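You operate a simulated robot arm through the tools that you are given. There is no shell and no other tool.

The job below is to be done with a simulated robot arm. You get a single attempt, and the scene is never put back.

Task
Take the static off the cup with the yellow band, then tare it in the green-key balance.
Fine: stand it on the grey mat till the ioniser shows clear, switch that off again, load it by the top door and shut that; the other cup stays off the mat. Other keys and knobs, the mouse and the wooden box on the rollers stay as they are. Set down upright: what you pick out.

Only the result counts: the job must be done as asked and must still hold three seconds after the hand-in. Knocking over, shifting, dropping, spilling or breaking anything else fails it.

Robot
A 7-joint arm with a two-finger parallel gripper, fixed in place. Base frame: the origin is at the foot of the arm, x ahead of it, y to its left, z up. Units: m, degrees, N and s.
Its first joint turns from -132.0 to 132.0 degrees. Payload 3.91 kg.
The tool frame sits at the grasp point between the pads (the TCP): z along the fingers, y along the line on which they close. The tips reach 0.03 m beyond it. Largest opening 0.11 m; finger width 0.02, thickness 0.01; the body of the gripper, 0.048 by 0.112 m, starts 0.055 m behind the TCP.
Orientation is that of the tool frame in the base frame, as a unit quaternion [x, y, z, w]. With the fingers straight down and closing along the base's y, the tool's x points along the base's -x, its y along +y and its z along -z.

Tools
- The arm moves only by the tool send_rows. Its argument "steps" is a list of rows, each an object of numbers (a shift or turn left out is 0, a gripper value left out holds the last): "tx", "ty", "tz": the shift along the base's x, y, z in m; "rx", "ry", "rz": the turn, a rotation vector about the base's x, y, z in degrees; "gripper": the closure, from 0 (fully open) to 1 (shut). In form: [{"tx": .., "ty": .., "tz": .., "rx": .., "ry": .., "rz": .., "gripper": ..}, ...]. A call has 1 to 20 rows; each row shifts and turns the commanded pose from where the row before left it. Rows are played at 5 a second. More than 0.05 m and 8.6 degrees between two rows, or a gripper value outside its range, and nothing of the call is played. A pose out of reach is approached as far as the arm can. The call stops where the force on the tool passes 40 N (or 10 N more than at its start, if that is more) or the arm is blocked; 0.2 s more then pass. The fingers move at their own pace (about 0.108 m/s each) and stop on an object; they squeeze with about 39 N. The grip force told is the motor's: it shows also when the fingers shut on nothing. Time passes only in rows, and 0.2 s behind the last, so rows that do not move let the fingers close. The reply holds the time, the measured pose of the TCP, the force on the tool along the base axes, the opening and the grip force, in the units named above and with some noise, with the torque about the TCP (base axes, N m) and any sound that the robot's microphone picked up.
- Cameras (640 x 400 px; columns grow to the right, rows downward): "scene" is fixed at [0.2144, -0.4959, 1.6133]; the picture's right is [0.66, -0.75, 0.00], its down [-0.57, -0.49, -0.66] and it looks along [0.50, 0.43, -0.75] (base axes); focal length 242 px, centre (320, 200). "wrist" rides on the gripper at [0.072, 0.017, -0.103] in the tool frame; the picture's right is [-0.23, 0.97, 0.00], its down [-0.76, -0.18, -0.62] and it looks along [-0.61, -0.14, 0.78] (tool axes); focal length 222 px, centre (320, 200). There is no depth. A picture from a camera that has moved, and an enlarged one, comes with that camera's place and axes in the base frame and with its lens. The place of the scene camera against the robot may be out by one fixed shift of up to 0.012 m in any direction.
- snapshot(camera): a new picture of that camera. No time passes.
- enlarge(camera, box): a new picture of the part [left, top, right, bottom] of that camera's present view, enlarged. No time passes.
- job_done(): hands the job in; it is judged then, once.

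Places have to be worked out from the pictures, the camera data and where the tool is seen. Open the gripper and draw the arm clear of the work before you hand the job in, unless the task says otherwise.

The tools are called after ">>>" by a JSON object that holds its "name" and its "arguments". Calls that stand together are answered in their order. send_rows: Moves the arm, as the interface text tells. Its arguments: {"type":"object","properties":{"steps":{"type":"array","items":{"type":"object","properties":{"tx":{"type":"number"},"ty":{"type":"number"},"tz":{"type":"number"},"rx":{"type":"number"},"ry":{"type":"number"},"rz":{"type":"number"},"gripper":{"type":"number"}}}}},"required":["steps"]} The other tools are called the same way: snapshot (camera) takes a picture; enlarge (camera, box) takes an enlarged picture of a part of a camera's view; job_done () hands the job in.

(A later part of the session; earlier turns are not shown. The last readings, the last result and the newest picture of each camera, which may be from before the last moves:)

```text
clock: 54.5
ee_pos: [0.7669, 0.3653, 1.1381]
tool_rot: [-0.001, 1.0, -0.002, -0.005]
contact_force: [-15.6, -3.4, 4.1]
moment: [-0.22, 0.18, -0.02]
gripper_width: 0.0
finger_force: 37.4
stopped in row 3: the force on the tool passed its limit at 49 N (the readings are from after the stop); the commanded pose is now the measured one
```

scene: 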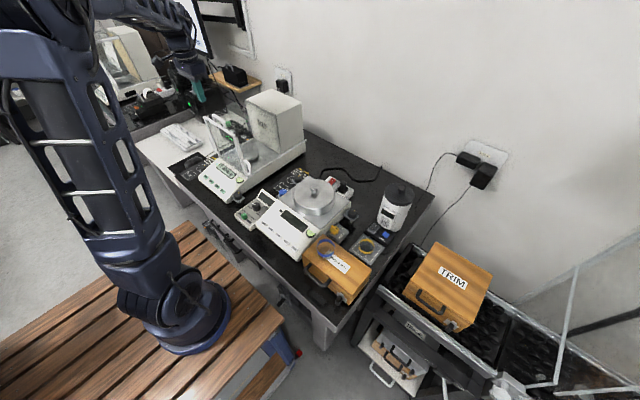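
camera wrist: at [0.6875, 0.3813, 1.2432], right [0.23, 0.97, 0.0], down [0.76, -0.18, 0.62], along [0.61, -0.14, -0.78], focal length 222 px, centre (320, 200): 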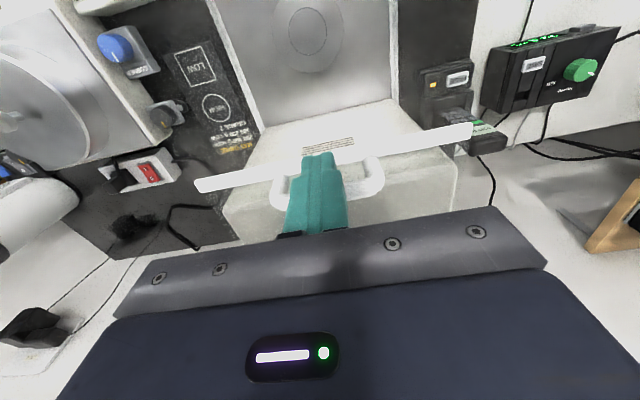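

The door reached its end stop. I'll back away right away, lift clear, and check that the balance has not shifted.

>>> {"name": "send_rows", "arguments": {"steps": [{"tx": -0.01}, {"tx": -0.02}, {"tz": 0.03}, {"tz": 0.04}, {"tz": 0.04}, {"tz": 0}]}}

>>> {"name": "enlarge", "arguments": {"camera": "scene", "box": [180, 70, 300, 180]}}

>>> {"name": "snapshot", "arguments": {"camera": "scene"}}

>>> {"name": "snapshot", "arguments": {"camera": "wrist"}}

```text
clock: 55.9
ee_pos: [0.7383, 0.3656, 1.2485]
tool_rot: [-0.001, 1.0, -0.002, -0.004]
contact_force: [0.3, 0.2, 0.2]
moment: [0.0, 0.04, -0.01]
gripper_width: 0.0
finger_force: 37.4
```

```text
3.64 times, centred on (240, 125) of scene
camera zoom: at [0.2144, -0.4959, 1.6133], right [0.66, -0.75, 0.0], down [-0.57, -0.49, -0.66], along [0.5, 0.43, -0.75], focal length 880 px, centre (611, 473)
```

zoom: 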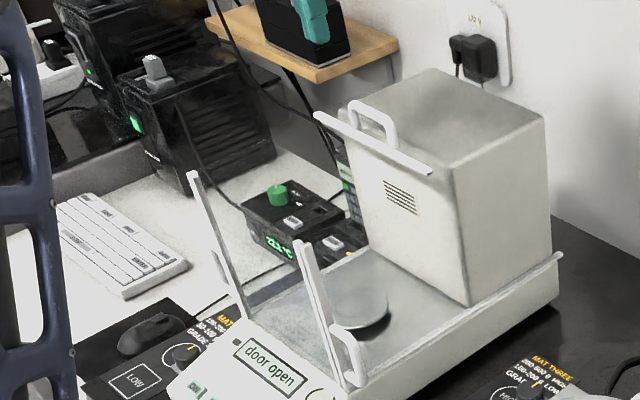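

```text
taken
```

scene: 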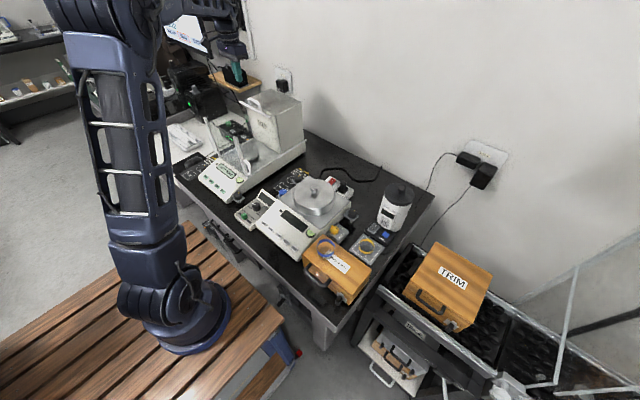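

```text
taken
camera wrist: at [0.6656, 0.3825, 1.3528], right [0.23, 0.97, 0.0], down [0.77, -0.17, 0.62], along [0.6, -0.14, -0.79], focal length 222 px, centre (320, 200)
```

wrist: 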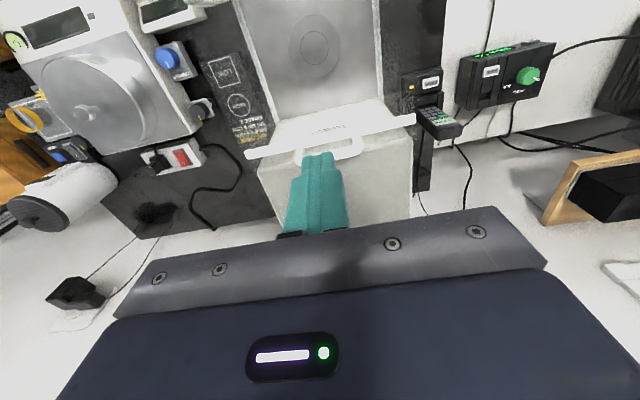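

The balance sits exactly where it was in the image, the display says "door open", and the door is back over the tower with its bar near x≈0.775. Now I'll go back to the mat to fetch the cup, opening the gripper partway.

>>> {"name": "send_rows", "arguments": {"steps": [{"ty": -0.045}, {"ty": -0.045}, {"ty": -0.045}, {"ty": -0.045}, {"ty": -0.045}, {"ty": -0.045}, {"ty": -0.045}, {"ty": -0.045}, {"ty": -0.045}, {"ty": -0.045}, {"ty": -0.045, "tx": -0.012}, {"ty": -0.045, "tx": -0.015}, {"ty": -0.045, "tx": -0.015}, {"ty": -0.045, "tx": -0.015}, {"ty": -0.045}, {"ty": -0.0139}, {"tz": -0.04, "gripper": 0.27}, {"tz": -0.04}, {"tz": -0.04}, {"tz": 0}]}}

>>> {"name": "snapshot", "arguments": {"camera": "wrist"}}

>>> {"name": "enlarge", "arguments": {"camera": "scene", "box": [320, 160, 430, 270]}}

```text
clock: 60.1
ee_pos: [0.6812, -0.3224, 1.1282]
tool_rot: [0.0, 1.0, -0.002, -0.003]
contact_force: [0.0, 0.3, 1.1]
moment: [0.0, 0.0, 0.0]
gripper_width: 0.0803
finger_force: 0.0
```

```text
taken
camera wrist: at [0.6073, -0.3068, 1.2323], right [0.23, 0.97, 0.0], down [0.77, -0.17, 0.62], along [0.6, -0.14, -0.79], focal length 222 px, centre (320, 200)
```

wrist: 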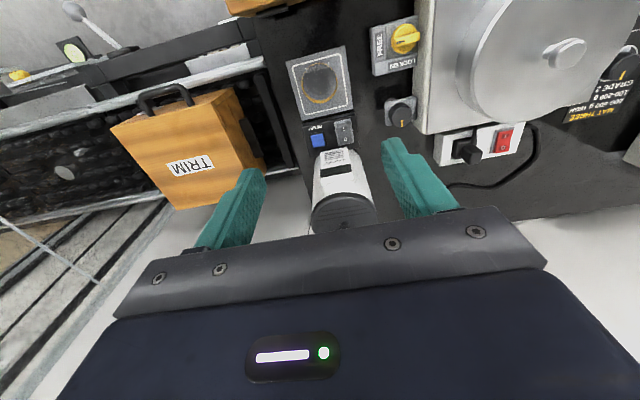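

```text
3.64 times, centred on (375, 215) of scene
camera zoom: at [0.2144, -0.4959, 1.6133], right [0.66, -0.75, 0.0], down [-0.57, -0.49, -0.66], along [0.5, 0.43, -0.75], focal length 880 px, centre (120, 146)
```

zoom: 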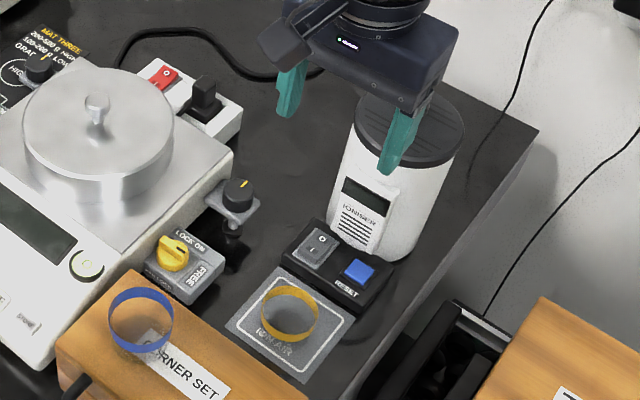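

The cup is unmoved at [0.681, −0.3235] and the tool hangs centred above it, closing along y. I'll go down to z≈0.91 and check the alignment.

>>> {"name": "send_rows", "arguments": {"steps": [{"tz": -0.045}, {"tz": -0.045}, {"tz": -0.045}, {"tz": -0.045}, {"tz": -0.035}, {"tz": 0}]}}

>>> {"name": "enlarge", "arguments": {"camera": "wrist", "box": [230, 90, 410, 230]}}

>>> {"name": "enlarge", "arguments": {"camera": "scene", "box": [320, 190, 410, 270]}}

```text
clock: 61.5
ee_pos: [0.6816, -0.3237, 0.9119]
tool_rot: [-0.001, 1.0, -0.001, -0.004]
contact_force: [-0.4, 0.6, -0.5]
moment: [-0.01, 0.03, 0.01]
gripper_width: 0.0805
finger_force: 0.0
```

```text
2.86 times, centred on (320, 160) of wrist
camera zoom: at [0.6077, -0.3071, 1.0164], right [0.23, 0.97, 0.0], down [0.77, -0.17, 0.62], along [0.6, -0.14, -0.79], focal length 635 px, centre (320, 314)
```

zoom: 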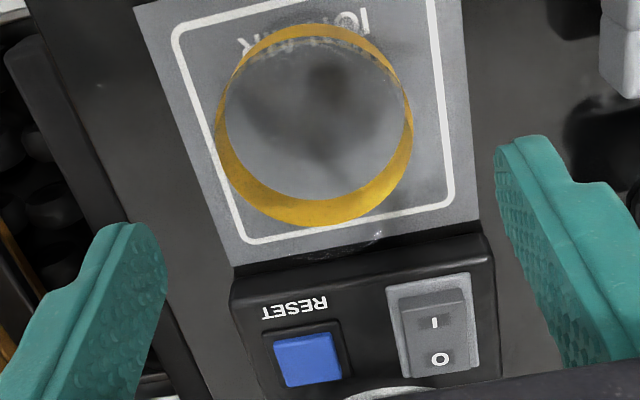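

```text
5.00 times, centred on (365, 230) of scene
camera zoom: at [0.2144, -0.4959, 1.6133], right [0.66, -0.75, 0.0], down [-0.57, -0.49, -0.66], along [0.5, 0.43, -0.75], focal length 1210 px, centre (95, 50)
```

zoom: 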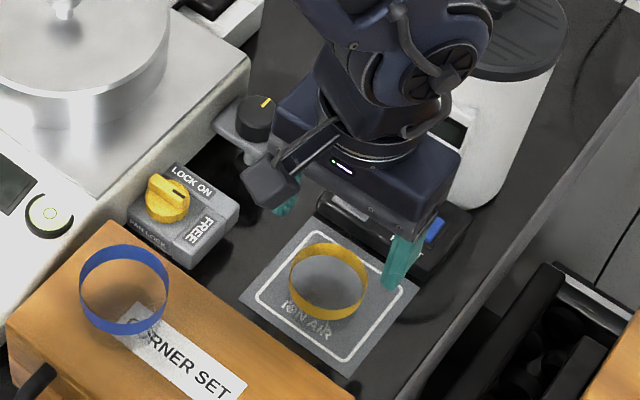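

The cup is between the fingers; its centre computes to about x 0.677, y −0.325. I'll shift back 3 mm, go down to z≈0.857, and grip.

>>> {"name": "send_rows", "arguments": {"steps": [{"tz": -0.025, "tx": -0.003, "ty": -0.001}, {"tz": -0.02}, {"tz": -0.01}, {"tz": 0}, {"gripper": 1.0}, {"gripper": 1.0}, {"gripper": 1.0}, {"gripper": 1.0}]}}

>>> {"name": "snapshot", "arguments": {"camera": "wrist"}}

```text
clock: 63.3
ee_pos: [0.6786, -0.3248, 0.8561]
tool_rot: [-0.001, 1.0, -0.001, -0.003]
contact_force: [0.4, -0.5, -0.6]
moment: [-0.02, -0.01, 0.01]
gripper_width: 0.0562
finger_force: 38.7
```

```text
taken
camera wrist: at [0.6045, -0.3078, 0.9618], right [0.23, 0.97, 0.0], down [0.77, -0.17, 0.62], along [0.6, -0.14, -0.79], focal length 222 px, centre (320, 200)
```

wrist: 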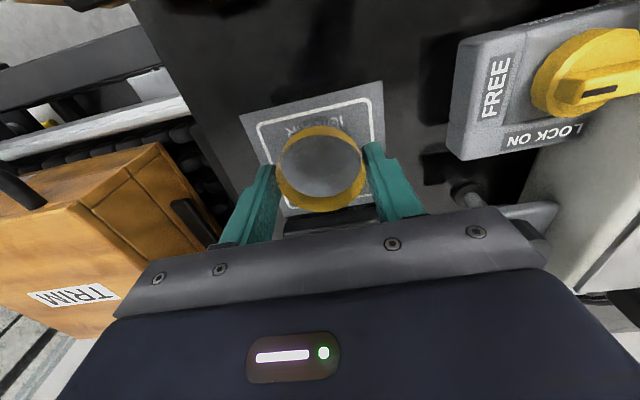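

Gripped at 0.0562 m. I'll lift it gently straight up and confirm that it hangs well.

>>> {"name": "send_rows", "arguments": {"steps": [{"tz": 0.01}, {"tz": 0.02}, {"tz": 0.04}, {"tz": 0.045}, {"tz": 0.045}, {"tz": 0.045}, {"tz": 0.045}, {"tz": 0.045}, {"tz": 0.045}, {"tz": 0.045}, {"tz": 0}]}}

>>> {"name": "snapshot", "arguments": {"camera": "wrist"}}

>>> {"name": "enlarge", "arguments": {"camera": "scene", "box": [310, 100, 430, 270]}}

```text
clock: 65.7
ee_pos: [0.6781, -0.3258, 1.2424]
tool_rot: [-0.001, 1.0, -0.002, -0.004]
contact_force: [0.0, 0.3, -0.7]
moment: [-0.01, 0.02, 0.03]
gripper_width: 0.0563
finger_force: 38.8
```

```text
taken
camera wrist: at [0.6041, -0.3087, 1.3478], right [0.23, 0.97, 0.0], down [0.77, -0.17, 0.62], along [0.6, -0.14, -0.79], focal length 222 px, centre (320, 200)
```

wrist: 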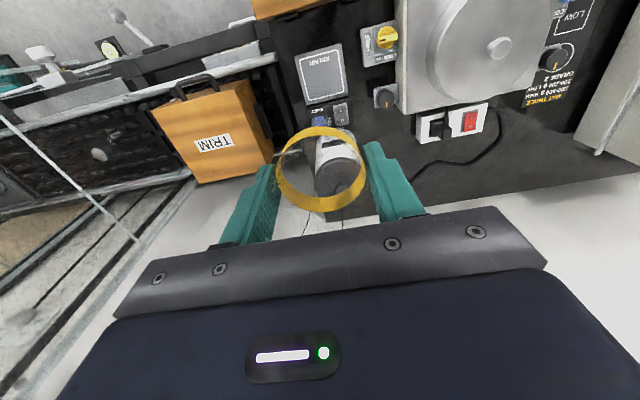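

```text
2.35 times, centred on (370, 185) of scene
camera zoom: at [0.2144, -0.4959, 1.6133], right [0.66, -0.75, 0.0], down [-0.57, -0.49, -0.66], along [0.5, 0.43, -0.75], focal length 570 px, centre (202, 235)
```

zoom: 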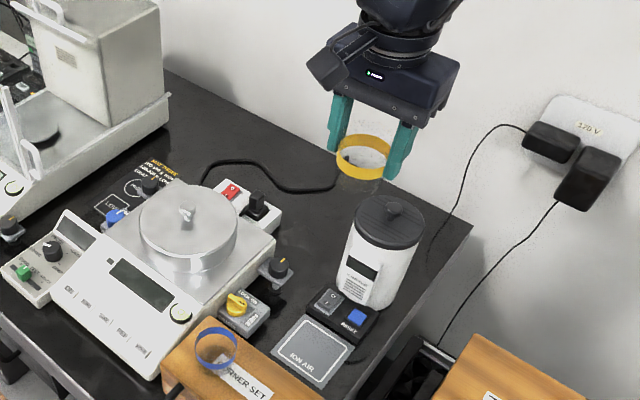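

The cup hangs level in the grip, the mat is clear, and the blue cup is still on its box. I'll carry it left above the chamber, turning the tool by +58° so that the wrist camera falls into the roomiest corner of the chamber.

>>> {"name": "send_rows", "arguments": {"steps": [{"tz": 0.04}, {"ty": 0.046}, {"ty": 0.046}, {"ty": 0.046}, {"ty": 0.046}, {"ty": 0.046}, {"ty": 0.046}, {"ty": 0.046}, {"ty": 0.046, "rz": 8.3}, {"ty": 0.046, "rz": 8.3}, {"ty": 0.046, "rz": 8.3}, {"ty": 0.046, "rz": 8.3}, {"ty": 0.046, "rz": 8.3}, {"ty": 0.046, "rz": 8.3}, {"ty": 0.046, "rz": 8.2}, {"ty": 0.046, "tx": 0.007}, {"tz": 0}]}}

>>> {"name": "snapshot", "arguments": {"camera": "wrist"}}

>>> {"name": "snapshot", "arguments": {"camera": "scene"}}

```text
clock: 69.3
ee_pos: [0.6851, 0.3672, 1.283]
tool_rot: [-0.487, 0.874, -0.004, -0.002]
contact_force: [-0.1, -0.1, -0.2]
moment: [0.0, -0.03, 0.01]
gripper_width: 0.0563
finger_force: 38.9
```

```text
taken
camera wrist: at [0.6307, 0.3138, 1.3875], right [-0.71, 0.71, 0.0], down [0.55, 0.56, 0.62], along [0.44, 0.43, -0.79], focal length 222 px, centre (320, 200)
```

wrist: 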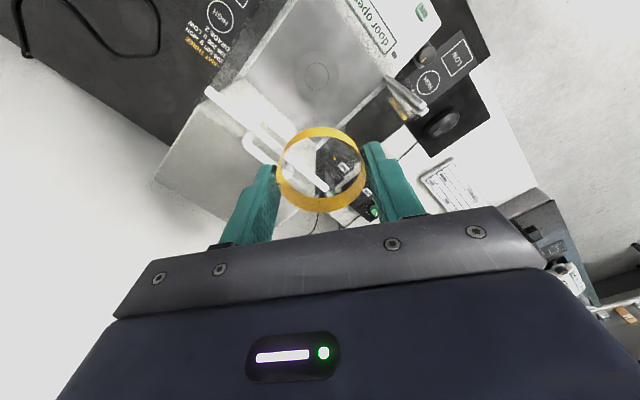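

```text
taken
```

scene: 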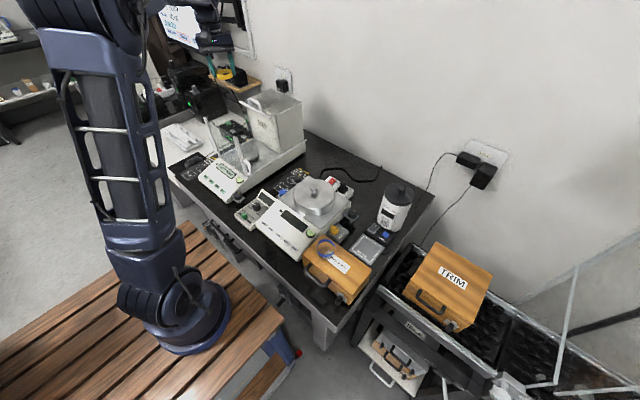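

I'm above the open chamber with the cup. I'll zoom to locate the pan, the front glass and the side posts relative to the tool.

>>> {"name": "enlarge", "arguments": {"camera": "wrist", "box": [190, 0, 450, 160]}}

>>> {"name": "enlarge", "arguments": {"camera": "wrist", "box": [250, 20, 390, 120]}}

>>> {"name": "enlarge", "arguments": {"camera": "scene", "box": [180, 40, 310, 200]}}

```text
2.46 times, centred on (320, 80) of wrist
camera zoom: at [0.6307, 0.3138, 1.3875], right [-0.71, 0.71, 0.0], down [0.55, 0.56, 0.62], along [0.44, 0.43, -0.79], focal length 547 px, centre (320, 495)
```

zoom: 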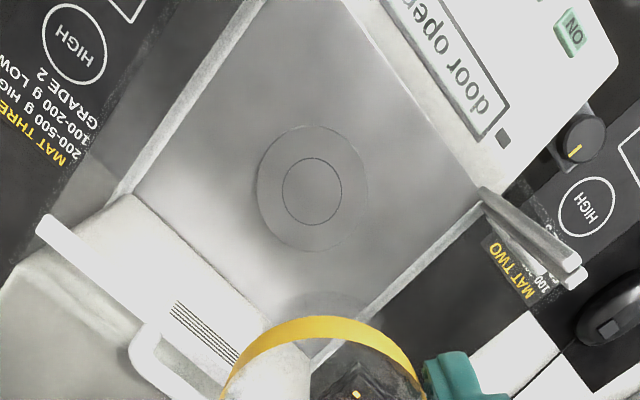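

```text
4.00 times, centred on (320, 70) of wrist
camera zoom: at [0.6307, 0.3138, 1.3875], right [-0.71, 0.71, 0.0], down [0.55, 0.56, 0.62], along [0.44, 0.43, -0.79], focal length 888 px, centre (320, 720)
```

zoom: 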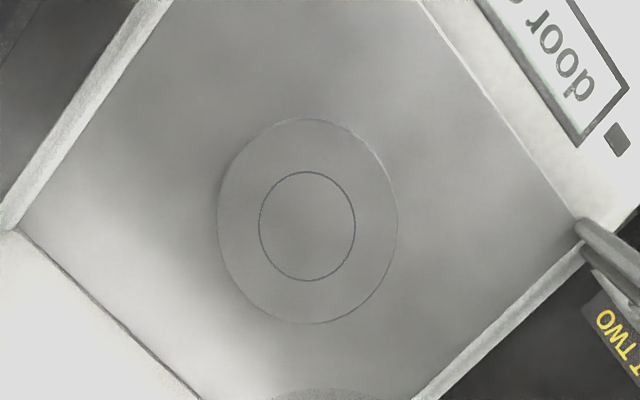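

```text
2.50 times, centred on (245, 120) of scene
camera zoom: at [0.2144, -0.4959, 1.6133], right [0.66, -0.75, 0.0], down [-0.57, -0.49, -0.66], along [0.5, 0.43, -0.75], focal length 605 px, centre (508, 400)
```

zoom: 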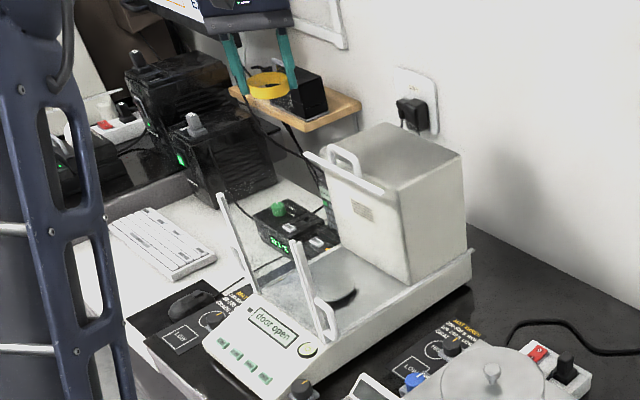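

The pan centre computes to [0.691, 0.364], the chamber floor spans x 0.593–0.798 and y 0.263–0.462, and the door bar is at x≈0.767. I'll centre at about [0.687, 0.364] and lower the cup to the mouth of the chamber, then look.

>>> {"name": "send_rows", "arguments": {"steps": [{"tx": 0.002, "ty": -0.003}, {"tz": -0.04}, {"tz": -0.04}, {"tz": -0.04}, {"tz": -0.04}, {"tz": 0}]}}

>>> {"name": "snapshot", "arguments": {"camera": "wrist"}}

>>> {"name": "enlarge", "arguments": {"camera": "scene", "box": [160, 40, 320, 200]}}

```text
clock: 70.7
ee_pos: [0.6877, 0.362, 1.1225]
tool_rot: [-0.485, 0.874, -0.004, -0.002]
contact_force: [0.8, 0.4, -0.4]
moment: [0.0, -0.01, -0.04]
gripper_width: 0.0564
finger_force: 39.0
```

```text
taken
camera wrist: at [0.6339, 0.3101, 1.2275], right [-0.71, 0.71, 0.0], down [0.55, 0.56, 0.62], along [0.44, 0.43, -0.79], focal length 222 px, centre (320, 200)
```

wrist: 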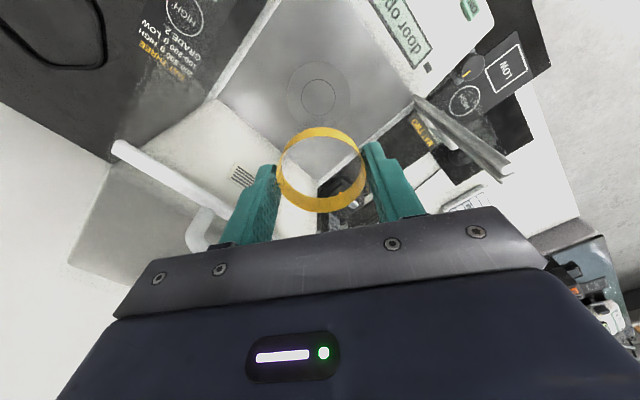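

```text
2.50 times, centred on (240, 120) of scene
camera zoom: at [0.2144, -0.4959, 1.6133], right [0.66, -0.75, 0.0], down [-0.57, -0.49, -0.66], along [0.5, 0.43, -0.75], focal length 605 px, centre (520, 400)
```

zoom: 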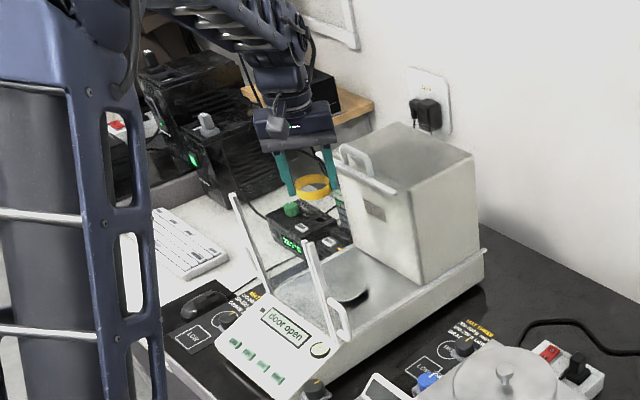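

The cup is entering the open top with even clearance, and the forearm stays well above the posts. I'll lower it further to z≈1.00 and check again.

>>> {"name": "send_rows", "arguments": {"steps": [{"tz": -0.03}, {"tz": -0.03}, {"tz": -0.03}, {"tz": -0.03}, {"tz": 0}]}}

>>> {"name": "snapshot", "arguments": {"camera": "wrist"}}

>>> {"name": "enlarge", "arguments": {"camera": "scene", "box": [190, 60, 310, 180]}}

```text
clock: 71.9
ee_pos: [0.6878, 0.3625, 1.0021]
tool_rot: [-0.486, 0.874, -0.003, -0.003]
contact_force: [0.2, 0.7, 0.9]
moment: [-0.04, 0.03, 0.0]
gripper_width: 0.0562
finger_force: 39.1
```

```text
taken
camera wrist: at [0.6332, 0.3103, 1.1065], right [-0.71, 0.71, 0.0], down [0.55, 0.56, 0.62], along [0.44, 0.43, -0.79], focal length 222 px, centre (320, 200)
```

wrist: 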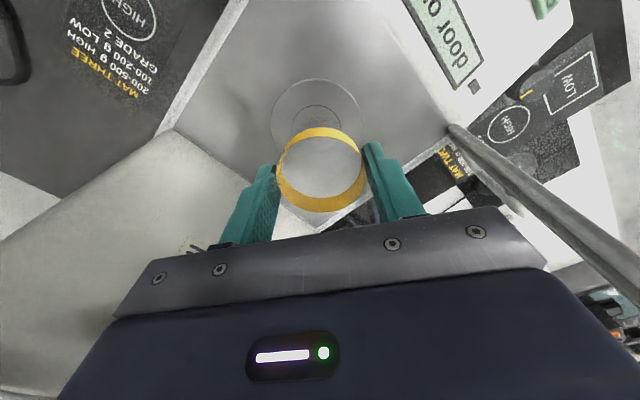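

```text
3.33 times, centred on (250, 120) of scene
camera zoom: at [0.2144, -0.4959, 1.6133], right [0.66, -0.75, 0.0], down [-0.57, -0.49, -0.66], along [0.5, 0.43, -0.75], focal length 807 px, centre (553, 467)
```

zoom: 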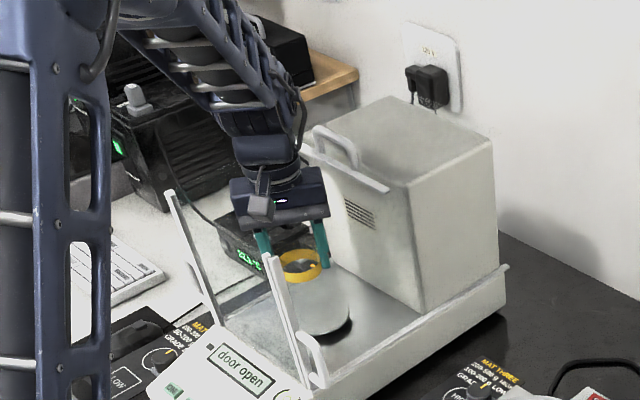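

The cup is inside the chamber, above the pan, with clearance on all sides. I'll go down another 4.5 cm and then feel for the pan in 1–2 mm steps.

>>> {"name": "send_rows", "arguments": {"steps": [{"tz": -0.02}, {"tz": -0.015}, {"tz": -0.01}, {"tz": 0}]}}

>>> {"name": "snapshot", "arguments": {"camera": "wrist"}}

>>> {"name": "enlarge", "arguments": {"camera": "scene", "box": [200, 80, 290, 180]}}

```text
clock: 72.9
ee_pos: [0.6871, 0.3619, 0.9567]
tool_rot: [-0.486, 0.874, -0.003, -0.002]
contact_force: [0.3, -0.2, 0.8]
moment: [0.01, 0.03, 0.0]
gripper_width: 0.0562
finger_force: 39.1
```

```text
taken
camera wrist: at [0.6331, 0.3101, 1.062], right [-0.71, 0.71, 0.0], down [0.55, 0.56, 0.62], along [0.44, 0.43, -0.79], focal length 222 px, centre (320, 200)
```

wrist: 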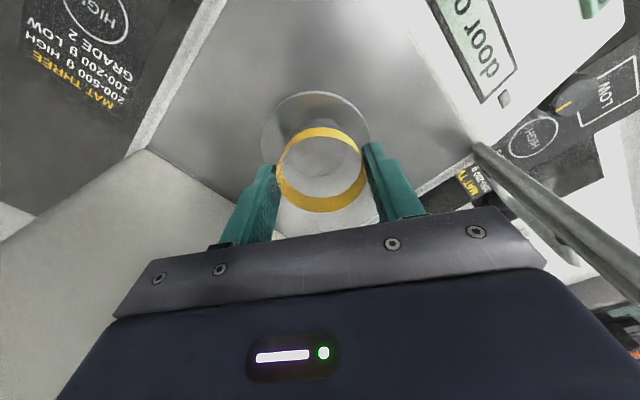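

```text
4.00 times, centred on (245, 130) of scene
camera zoom: at [0.2144, -0.4959, 1.6133], right [0.66, -0.75, 0.0], down [-0.57, -0.49, -0.66], along [0.5, 0.43, -0.75], focal length 968 px, centre (620, 480)
```

zoom: 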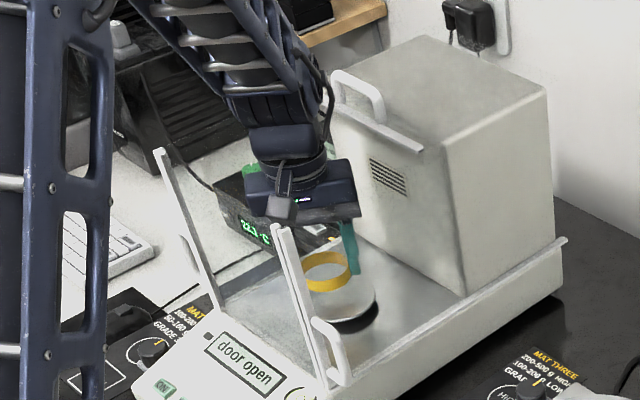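

The cup is centred over the pan to within a few millimetres. I'll lower 8 mm more and then go in 1.5 mm steps.

>>> {"name": "send_rows", "arguments": {"steps": [{"tz": -0.004}, {"tz": -0.003}, {"tz": -0.001}, {"tz": 0}]}}

```text
clock: 73.9
ee_pos: [0.687, 0.3631, 0.9517]
tool_rot: [-0.485, 0.874, -0.002, 0.0]
contact_force: [2.4, -1.6, 32.3]
moment: [0.0, -0.01, 0.0]
gripper_width: 0.0562
finger_force: 39.4
```

Contact with the pan at TCP z≈0.952 (32 N). I'll relieve it at once by about 2.5 mm and re-read.

>>> {"name": "send_rows", "arguments": {"steps": [{"tz": 0.0025}, {"tz": 0}]}}

>>> {"name": "enlarge", "arguments": {"camera": "scene", "box": [200, 80, 290, 180]}}

>>> {"name": "enlarge", "arguments": {"camera": "wrist", "box": [240, 80, 400, 240]}}

```text
clock: 74.5
ee_pos: [0.6864, 0.3632, 0.9517]
tool_rot: [-0.485, 0.874, -0.004, -0.004]
contact_force: [0.9, 2.3, 8.5]
moment: [0.15, -0.08, -0.02]
gripper_width: 0.0563
finger_force: 39.6
```

```text
4.00 times, centred on (245, 130) of scene
camera zoom: at [0.2144, -0.4959, 1.6133], right [0.66, -0.75, 0.0], down [-0.57, -0.49, -0.66], along [0.5, 0.43, -0.75], focal length 968 px, centre (620, 480)
```

zoom: 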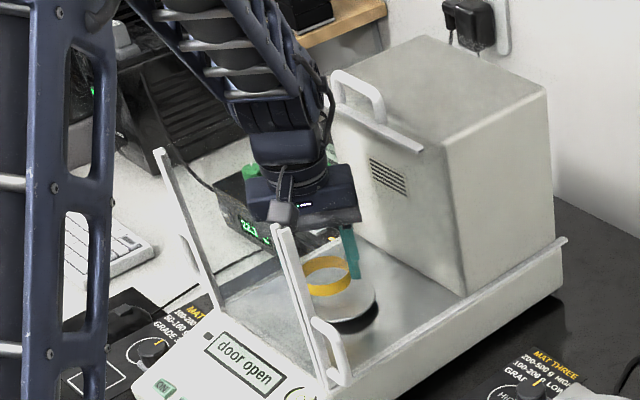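

```text
2.50 times, centred on (320, 160) of wrist
camera zoom: at [0.6325, 0.3102, 1.0562], right [-0.71, 0.71, 0.0], down [0.55, 0.56, 0.62], along [0.44, 0.43, -0.79], focal length 555 px, centre (320, 300)
```

zoom: 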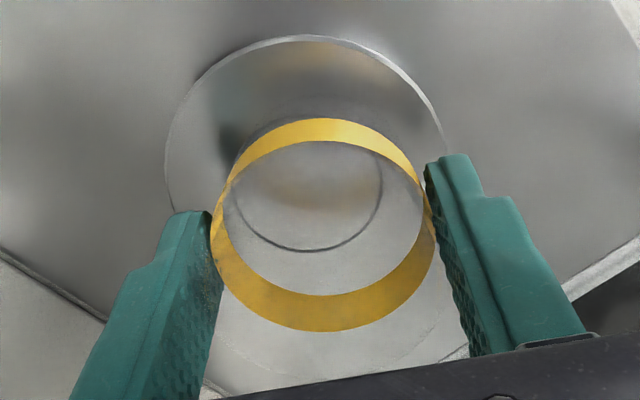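

The residual force is 8.5 N, so the cup is seated on the pan. I'll ease up 1 mm more and open the fingers gently.

>>> {"name": "send_rows", "arguments": {"steps": [{"tz": 0.001}, {"tz": 0}, {"gripper": 0.45}, {"gripper": 0.38}, {"gripper": 0.3}, {"tz": 0}]}}

>>> {"name": "enlarge", "arguments": {"camera": "wrist", "box": [240, 80, 400, 240]}}

>>> {"name": "enlarge", "arguments": {"camera": "scene", "box": [200, 80, 290, 180]}}

```text
clock: 75.9
ee_pos: [0.6865, 0.363, 0.9526]
tool_rot: [-0.486, 0.874, -0.003, -0.002]
contact_force: [0.0, -0.5, 0.2]
moment: [-0.01, 0.01, -0.06]
gripper_width: 0.077
finger_force: 0.0
```

```text
2.50 times, centred on (320, 160) of wrist
camera zoom: at [0.633, 0.3102, 1.0575], right [-0.71, 0.71, 0.0], down [0.55, 0.56, 0.62], along [0.44, 0.43, -0.79], focal length 555 px, centre (320, 300)
```

zoom: 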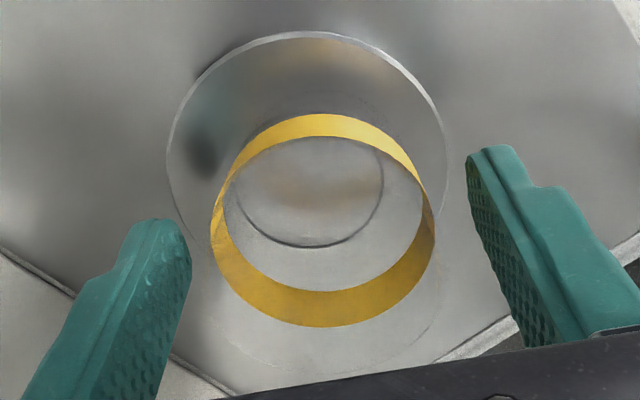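

```text
4.00 times, centred on (245, 130) of scene
camera zoom: at [0.2144, -0.4959, 1.6133], right [0.66, -0.75, 0.0], down [-0.57, -0.49, -0.66], along [0.5, 0.43, -0.75], focal length 968 px, centre (620, 480)
```

zoom: 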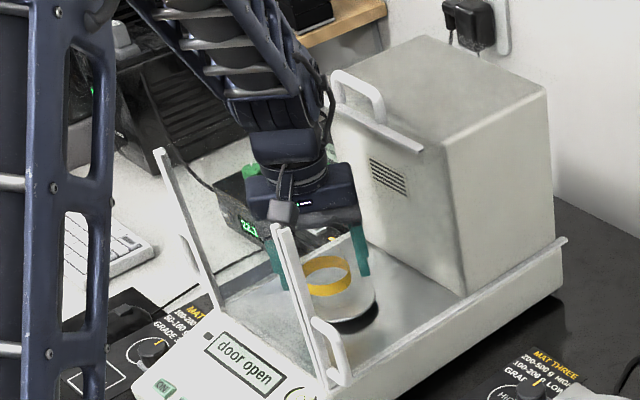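

Both fingers are free of the cup, which stands upright on the pan. I'll rise straight up out of the chamber.

>>> {"name": "send_rows", "arguments": {"steps": [{"tz": 0.015}, {"tz": 0.025}, {"tz": 0.03}, {"tz": 0.04}, {"tz": 0.04}, {"tz": 0.04}, {"tz": 0.04}, {"tz": 0.04}, {"tz": 0.04}, {"tz": 0}]}}

>>> {"name": "snapshot", "arguments": {"camera": "wrist"}}

>>> {"name": "enlarge", "arguments": {"camera": "scene", "box": [190, 70, 310, 190]}}

```text
clock: 78.1
ee_pos: [0.6876, 0.3627, 1.2639]
tool_rot: [-0.486, 0.874, -0.002, -0.003]
contact_force: [0.0, 0.6, -0.2]
moment: [0.01, 0.02, 0.03]
gripper_width: 0.0768
finger_force: 0.0
```

```text
taken
camera wrist: at [0.6327, 0.3101, 1.3678], right [-0.71, 0.71, 0.0], down [0.55, 0.56, 0.62], along [0.44, 0.43, -0.79], focal length 222 px, centre (320, 200)
```

wrist: 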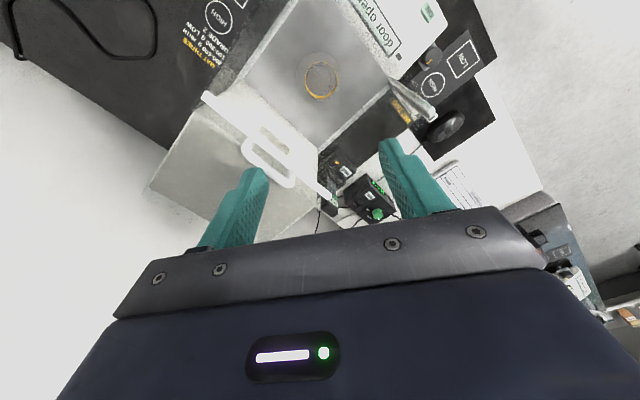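

```text
3.33 times, centred on (250, 130) of scene
camera zoom: at [0.2144, -0.4959, 1.6133], right [0.66, -0.75, 0.0], down [-0.57, -0.49, -0.66], along [0.5, 0.43, -0.75], focal length 807 px, centre (553, 433)
```

zoom: 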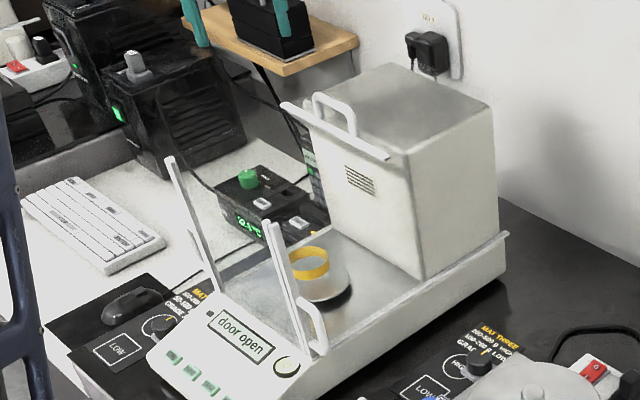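

The cup with the yellow band stands upright near the centre of the pan. Now to shut the door: I'll turn back to yaw 0, shut the fingers, and come down behind the handle at x≈0.815.

>>> {"name": "send_rows", "arguments": {"steps": [{"rz": -8.3, "gripper": 1.0}, {"rz": -8.3}, {"rz": -8.3}, {"rz": -8.3}, {"rz": -8.3}, {"rz": -8.3}, {"rz": -8.3}, {"tx": 0.042, "ty": 0.003}, {"tx": 0.042}, {"tx": 0.043}, {"tz": -0.04}, {"tz": -0.03}, {"tz": 0}]}}

>>> {"name": "snapshot", "arguments": {"camera": "wrist"}}

>>> {"name": "enlarge", "arguments": {"camera": "scene", "box": [190, 70, 310, 190]}}

```text
clock: 80.9
ee_pos: [0.8123, 0.3653, 1.1929]
tool_rot: [0.0, 1.0, -0.002, -0.004]
contact_force: [0.4, 0.4, -0.9]
moment: [0.02, 0.03, 0.05]
gripper_width: 0.0
finger_force: 37.4
```

```text
taken
camera wrist: at [0.7394, 0.3821, 1.2965], right [0.23, 0.97, 0.0], down [0.77, -0.18, 0.62], along [0.6, -0.14, -0.79], focal length 222 px, centre (320, 200)
```

wrist: 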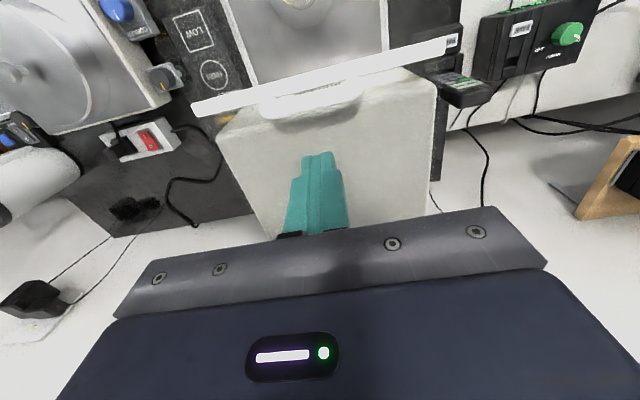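

```text
3.33 times, centred on (250, 130) of scene
camera zoom: at [0.2144, -0.4959, 1.6133], right [0.66, -0.75, 0.0], down [-0.57, -0.49, -0.66], along [0.5, 0.43, -0.75], focal length 807 px, centre (553, 433)
```

zoom: 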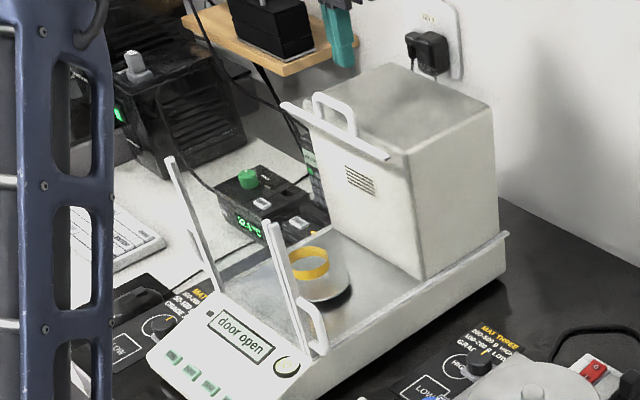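

The handle is at about [0.785, 0.367], so the fingers at x≈0.815 will pass about 1.5 cm behind it. I'll go down with the tips to z≈1.110.

>>> {"name": "send_rows", "arguments": {"steps": [{"tx": 0.004}, {"tz": -0.03}, {"tz": -0.015}, {"tz": -0.008}, {"tz": 0}]}}

>>> {"name": "enlarge", "arguments": {"camera": "wrist", "box": [180, 60, 480, 240]}}

>>> {"name": "enlarge", "arguments": {"camera": "scene", "box": [230, 80, 300, 150]}}

```text
clock: 82.1
ee_pos: [0.8174, 0.3655, 1.1399]
tool_rot: [0.001, 1.0, -0.001, -0.003]
contact_force: [-0.2, 0.3, 0.3]
moment: [0.03, 0.0, 0.0]
gripper_width: 0.0003
finger_force: 37.6
```

```text
2.13 times, centred on (330, 150) of wrist
camera zoom: at [0.7443, 0.3819, 1.2439], right [0.23, 0.97, 0.0], down [0.77, -0.18, 0.62], along [0.6, -0.14, -0.79], focal length 474 px, centre (299, 307)
```

zoom: 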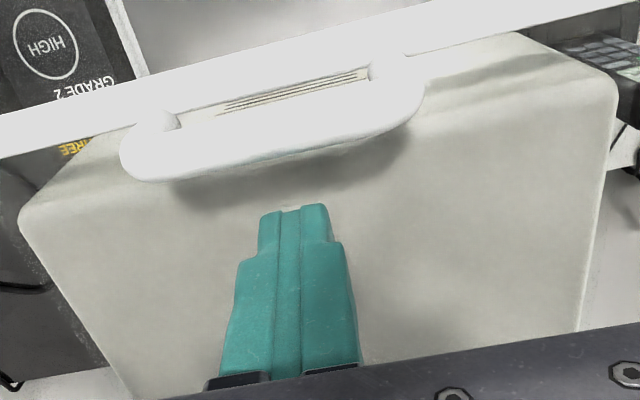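

```text
5.71 times, centred on (265, 115) of scene
camera zoom: at [0.2144, -0.4959, 1.6133], right [0.66, -0.75, 0.0], down [-0.57, -0.49, -0.66], along [0.5, 0.43, -0.75], focal length 1383 px, centre (634, 686)
```

zoom: 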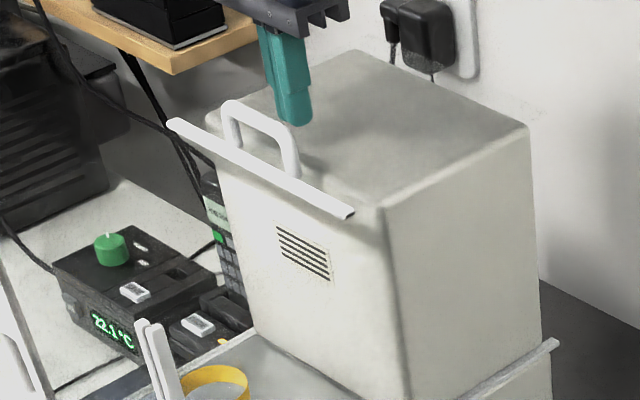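

The closed fingers are behind the handle and free of contact. I'll push the door forward (−x), first to x≈0.65.

>>> {"name": "send_rows", "arguments": {"steps": [{"tx": -0.008}, {"tx": -0.008}, {"tx": -0.008}, {"tx": -0.015}, {"tx": -0.015}, {"tx": -0.015}, {"tx": -0.015}, {"tx": -0.015}, {"tx": -0.015}, {"tx": -0.015}, {"tx": -0.015}, {"tx": -0.015}, {"tx": -0.01}, {"tz": 0}]}}

>>> {"name": "enlarge", "arguments": {"camera": "scene", "box": [190, 70, 310, 190]}}

>>> {"name": "snapshot", "arguments": {"camera": "wrist"}}

```text
clock: 85.1
ee_pos: [0.6485, 0.3656, 1.14]
tool_rot: [0.0, 1.0, -0.001, -0.003]
contact_force: [-0.3, -0.6, -0.3]
moment: [-0.01, -0.02, 0.0]
gripper_width: 0.0001
finger_force: 37.3
```

```text
3.33 times, centred on (250, 130) of scene
camera zoom: at [0.2144, -0.4959, 1.6133], right [0.66, -0.75, 0.0], down [-0.57, -0.49, -0.66], along [0.5, 0.43, -0.75], focal length 807 px, centre (553, 433)
```

zoom: 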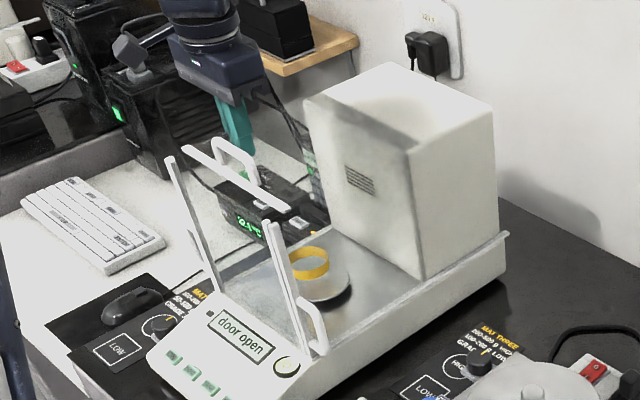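

```text
taken
camera wrist: at [0.5749, 0.3826, 1.2445], right [0.23, 0.97, 0.0], down [0.77, -0.18, 0.62], along [0.6, -0.14, -0.79], focal length 222 px, centre (320, 200)
```

wrist: 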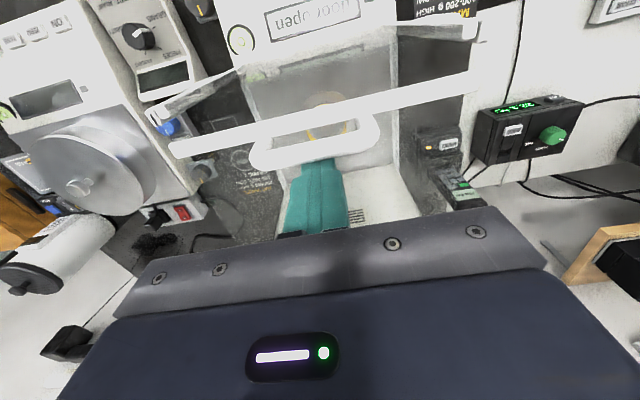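

The door follows smoothly and the cup stands undisturbed. I'll continue in 4 mm and then smaller steps up to the closed stop.

>>> {"name": "send_rows", "arguments": {"steps": [{"tx": -0.005}, {"tx": -0.005}, {"tx": -0.004}, {"tx": -0.003}, {"tx": -0.002}, {"tz": 0}]}}

>>> {"name": "enlarge", "arguments": {"camera": "scene", "box": [190, 90, 270, 190]}}

```text
clock: 86.5
ee_pos: [0.6314, 0.3664, 1.1391]
tool_rot: [0.0, 1.0, -0.002, -0.004]
contact_force: [0.8, 0.5, 1.2]
moment: [0.01, 0.02, 0.0]
gripper_width: 0.0
finger_force: 38.1
```

```text
4.00 times, centred on (230, 140) of scene
camera zoom: at [0.2144, -0.4959, 1.6133], right [0.66, -0.75, 0.0], down [-0.57, -0.49, -0.66], along [0.5, 0.43, -0.75], focal length 968 px, centre (680, 440)
```

zoom: 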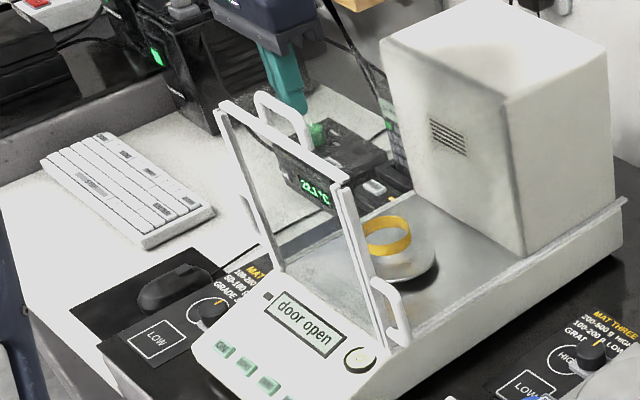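

The door is nearly shut but the display still says "door open". I'll continue in 2 mm steps and watch force and display.

>>> {"name": "send_rows", "arguments": {"steps": [{"tx": -0.002}, {"tx": -0.002}, {"tx": -0.002}, {"tz": 0}]}}

>>> {"name": "enlarge", "arguments": {"camera": "scene", "box": [190, 90, 270, 190]}}

```text
clock: 87.5
ee_pos: [0.6236, 0.3664, 1.1409]
tool_rot: [0.001, 1.0, -0.001, -0.004]
contact_force: [-0.6, -0.4, -0.9]
moment: [0.0, 0.0, -0.01]
gripper_width: 0.0001
finger_force: 37.8
```

```text
4.00 times, centred on (230, 140) of scene
camera zoom: at [0.2144, -0.4959, 1.6133], right [0.66, -0.75, 0.0], down [-0.57, -0.49, -0.66], along [0.5, 0.43, -0.75], focal length 968 px, centre (680, 440)
```

zoom: 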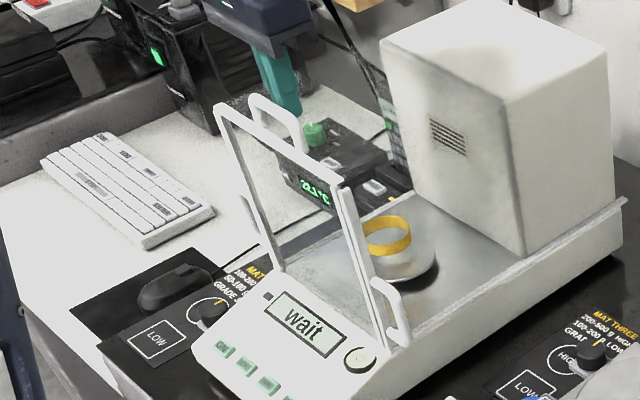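

The display has changed to "wait", so the balance sees the door as shut. I'll nudge it 1 mm at a time to the hard stop to make sure it is fully closed.

>>> {"name": "send_rows", "arguments": {"steps": [{"tx": -0.001}, {"tx": -0.001}, {"tz": 0}]}}

>>> {"name": "enlarge", "arguments": {"camera": "wrist", "box": [180, 60, 480, 240]}}

>>> {"name": "enlarge", "arguments": {"camera": "scene", "box": [190, 95, 260, 165]}}

```text
clock: 88.3
ee_pos: [0.6228, 0.3648, 1.1404]
tool_rot: [0.0, 1.0, -0.002, -0.004]
contact_force: [1.8, -0.6, 0.3]
moment: [0.01, -0.02, 0.02]
gripper_width: 0.0
finger_force: 37.6
```

```text
2.13 times, centred on (330, 150) of wrist
camera zoom: at [0.5487, 0.3822, 1.2448], right [0.23, 0.97, 0.0], down [0.77, -0.18, 0.62], along [0.6, -0.14, -0.79], focal length 474 px, centre (299, 307)
```

zoom: 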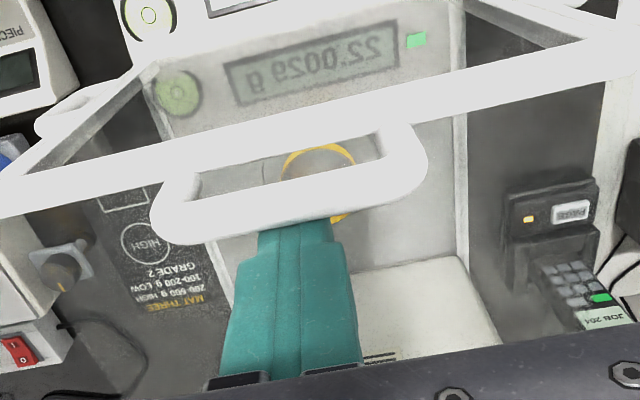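

```text
5.71 times, centred on (225, 130) of scene
camera zoom: at [0.2144, -0.4959, 1.6133], right [0.66, -0.75, 0.0], down [-0.57, -0.49, -0.66], along [0.5, 0.43, -0.75], focal length 1383 px, centre (863, 600)
```

zoom: 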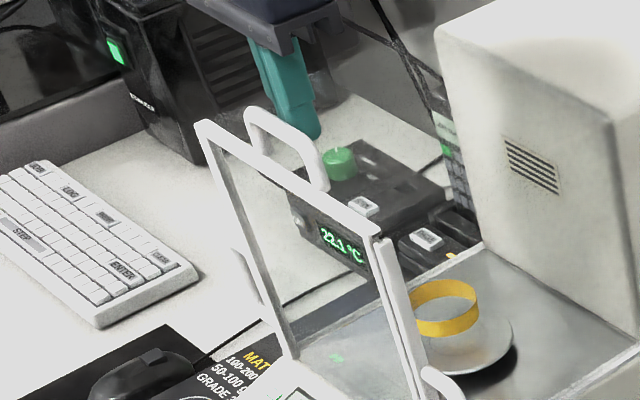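

The display now reads a stable 22.0029 g. One more 1 mm nudge will tell me whether the door is at its stop.

>>> {"name": "send_rows", "arguments": {"steps": [{"tx": -0.001}, {"tz": 0}]}}

```text
clock: 88.9
ee_pos: [0.6217, 0.3659, 1.1403]
tool_rot: [0.0, 1.0, -0.001, -0.004]
contact_force: [13.7, 3.8, -0.9]
moment: [0.16, -0.24, -0.03]
gripper_width: 0.0001
finger_force: 37.6
```

The force rose to 14 N, so the door is fully shut. I'll back the fingers off the handle and rise, then move over in front to view the key row.

>>> {"name": "send_rows", "arguments": {"steps": [{"tx": 0.006}, {"tx": 0.008}, {"tz": 0.04}, {"tz": 0.04}, {"tz": 0.03}, {"tx": -0.045}, {"tx": -0.045}, {"tx": -0.045}, {"tx": -0.045}, {"ty": -0.025}, {"tz": 0}]}}

>>> {"name": "snapshot", "arguments": {"camera": "wrist"}}

>>> {"name": "enlarge", "arguments": {"camera": "scene", "box": [190, 95, 290, 205]}}

```text
clock: 91.3
ee_pos: [0.4539, 0.3412, 1.2493]
tool_rot: [0.0, 1.0, -0.003, -0.003]
contact_force: [0.6, -0.5, 0.3]
moment: [0.01, -0.01, 0.0]
gripper_width: 0.0
finger_force: 37.8
```

```text
taken
camera wrist: at [0.3812, 0.3578, 1.354], right [0.23, 0.97, 0.0], down [0.77, -0.18, 0.62], along [0.6, -0.14, -0.79], focal length 222 px, centre (320, 200)
```

wrist: 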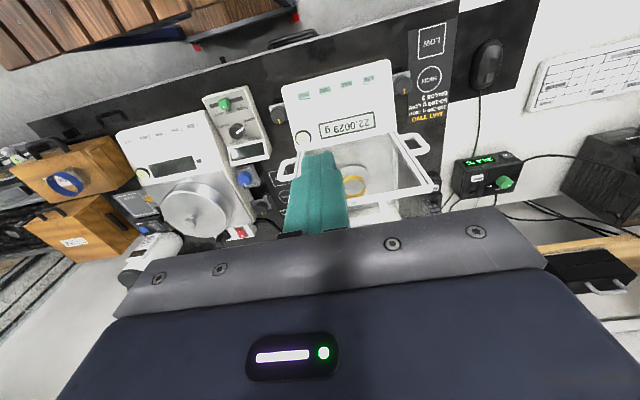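

```text
3.64 times, centred on (240, 150) of scene
camera zoom: at [0.2144, -0.4959, 1.6133], right [0.66, -0.75, 0.0], down [-0.57, -0.49, -0.66], along [0.5, 0.43, -0.75], focal length 880 px, centre (611, 382)
```

zoom: 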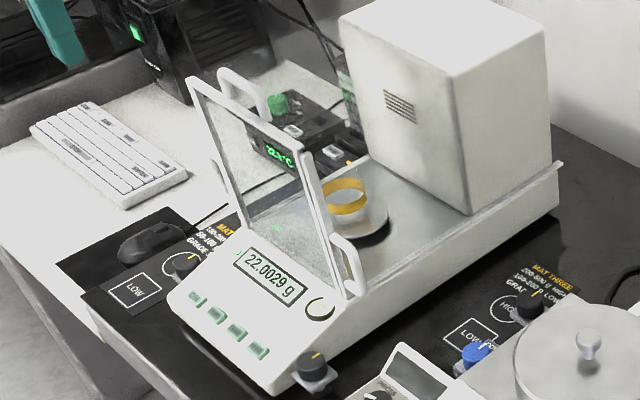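

The door is shut and the display holds 22.0029 g. I'll zoom on the key row to locate TARE.

>>> {"name": "enlarge", "arguments": {"camera": "wrist", "box": [270, 55, 410, 155]}}

>>> {"name": "enlarge", "arguments": {"camera": "scene", "box": [190, 150, 270, 205]}}

```text
4.00 times, centred on (340, 105) of wrist
camera zoom: at [0.3812, 0.3578, 1.354], right [0.23, 0.97, 0.0], down [0.77, -0.18, 0.62], along [0.6, -0.14, -0.79], focal length 888 px, centre (240, 580)
```

zoom: 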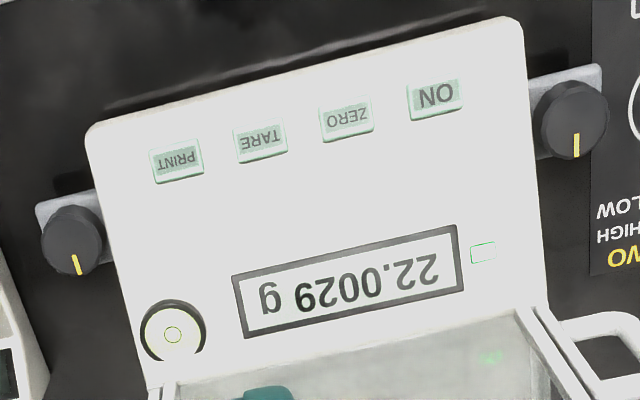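

```text
7.27 times, centred on (230, 178) of scene
camera zoom: at [0.2144, -0.4959, 1.6133], right [0.66, -0.75, 0.0], down [-0.57, -0.49, -0.66], along [0.5, 0.43, -0.75], focal length 1760 px, centre (974, 364)
```

zoom: 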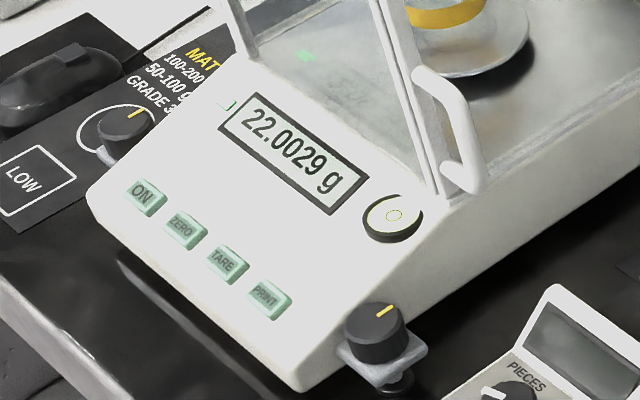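

TARE triangulates to [0.4845, 0.3436, 0.8445] on a panel sloping about 19°, with its neighbours about 4.5 cm away. I'll lean the tool −19° to meet the key squarely and come down to a hover about 4 cm above it.

>>> {"name": "send_rows", "arguments": {"steps": [{"tz": -0.04, "ry": -6.5, "tx": 0.005}, {"tz": -0.04, "ry": -6.5, "tx": 0.004}, {"tz": -0.04, "ry": -6, "ty": 0.002}, {"tz": -0.04}, {"tz": -0.04}, {"tz": -0.04}, {"tz": -0.04}, {"tz": -0.04}, {"tz": 0}]}}

>>> {"name": "snapshot", "arguments": {"camera": "wrist"}}

>>> {"name": "enlarge", "arguments": {"camera": "scene", "box": [170, 120, 270, 205]}}

```text
clock: 93.3
ee_pos: [0.464, 0.3413, 0.9305]
tool_rot: [0.0, 0.987, -0.002, 0.161]
contact_force: [0.2, 0.3, 0.4]
moment: [0.01, 0.01, 0.05]
gripper_width: 0.0
finger_force: 37.5
```

```text
taken
camera wrist: at [0.361, 0.3586, 1.0069], right [0.22, 0.97, 0.07], down [0.52, -0.18, 0.83], along [0.82, -0.14, -0.55], focal length 222 px, centre (320, 200)
```

wrist: 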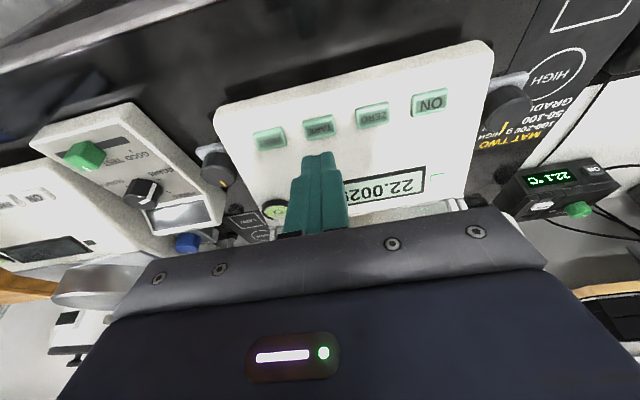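

```text
4.71 times, centred on (220, 162) of scene
camera zoom: at [0.2144, -0.4959, 1.6133], right [0.66, -0.75, 0.0], down [-0.57, -0.49, -0.66], along [0.5, 0.43, -0.75], focal length 1139 px, centre (791, 376)
```

zoom: 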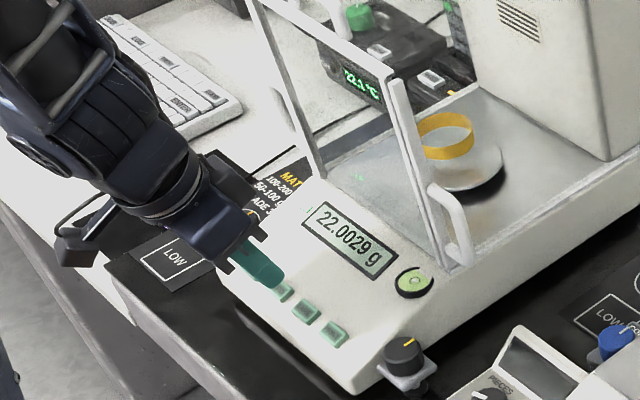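

I hover above the key row with the pose as commanded. I'll enlarge the wrist view to refine the position of TARE against the fingertip.

>>> {"name": "enlarge", "arguments": {"camera": "wrist", "box": [230, 70, 430, 200]}}

```text
3.08 times, centred on (330, 135) of wrist
camera zoom: at [0.361, 0.3586, 1.0069], right [0.22, 0.97, 0.07], down [0.52, -0.18, 0.83], along [0.82, -0.14, -0.55], focal length 684 px, centre (289, 400)
```

zoom: 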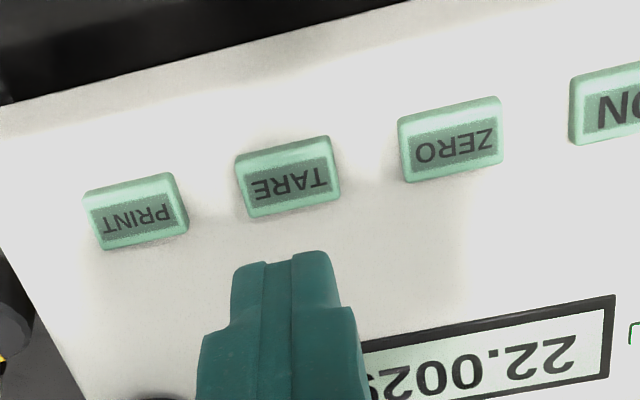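

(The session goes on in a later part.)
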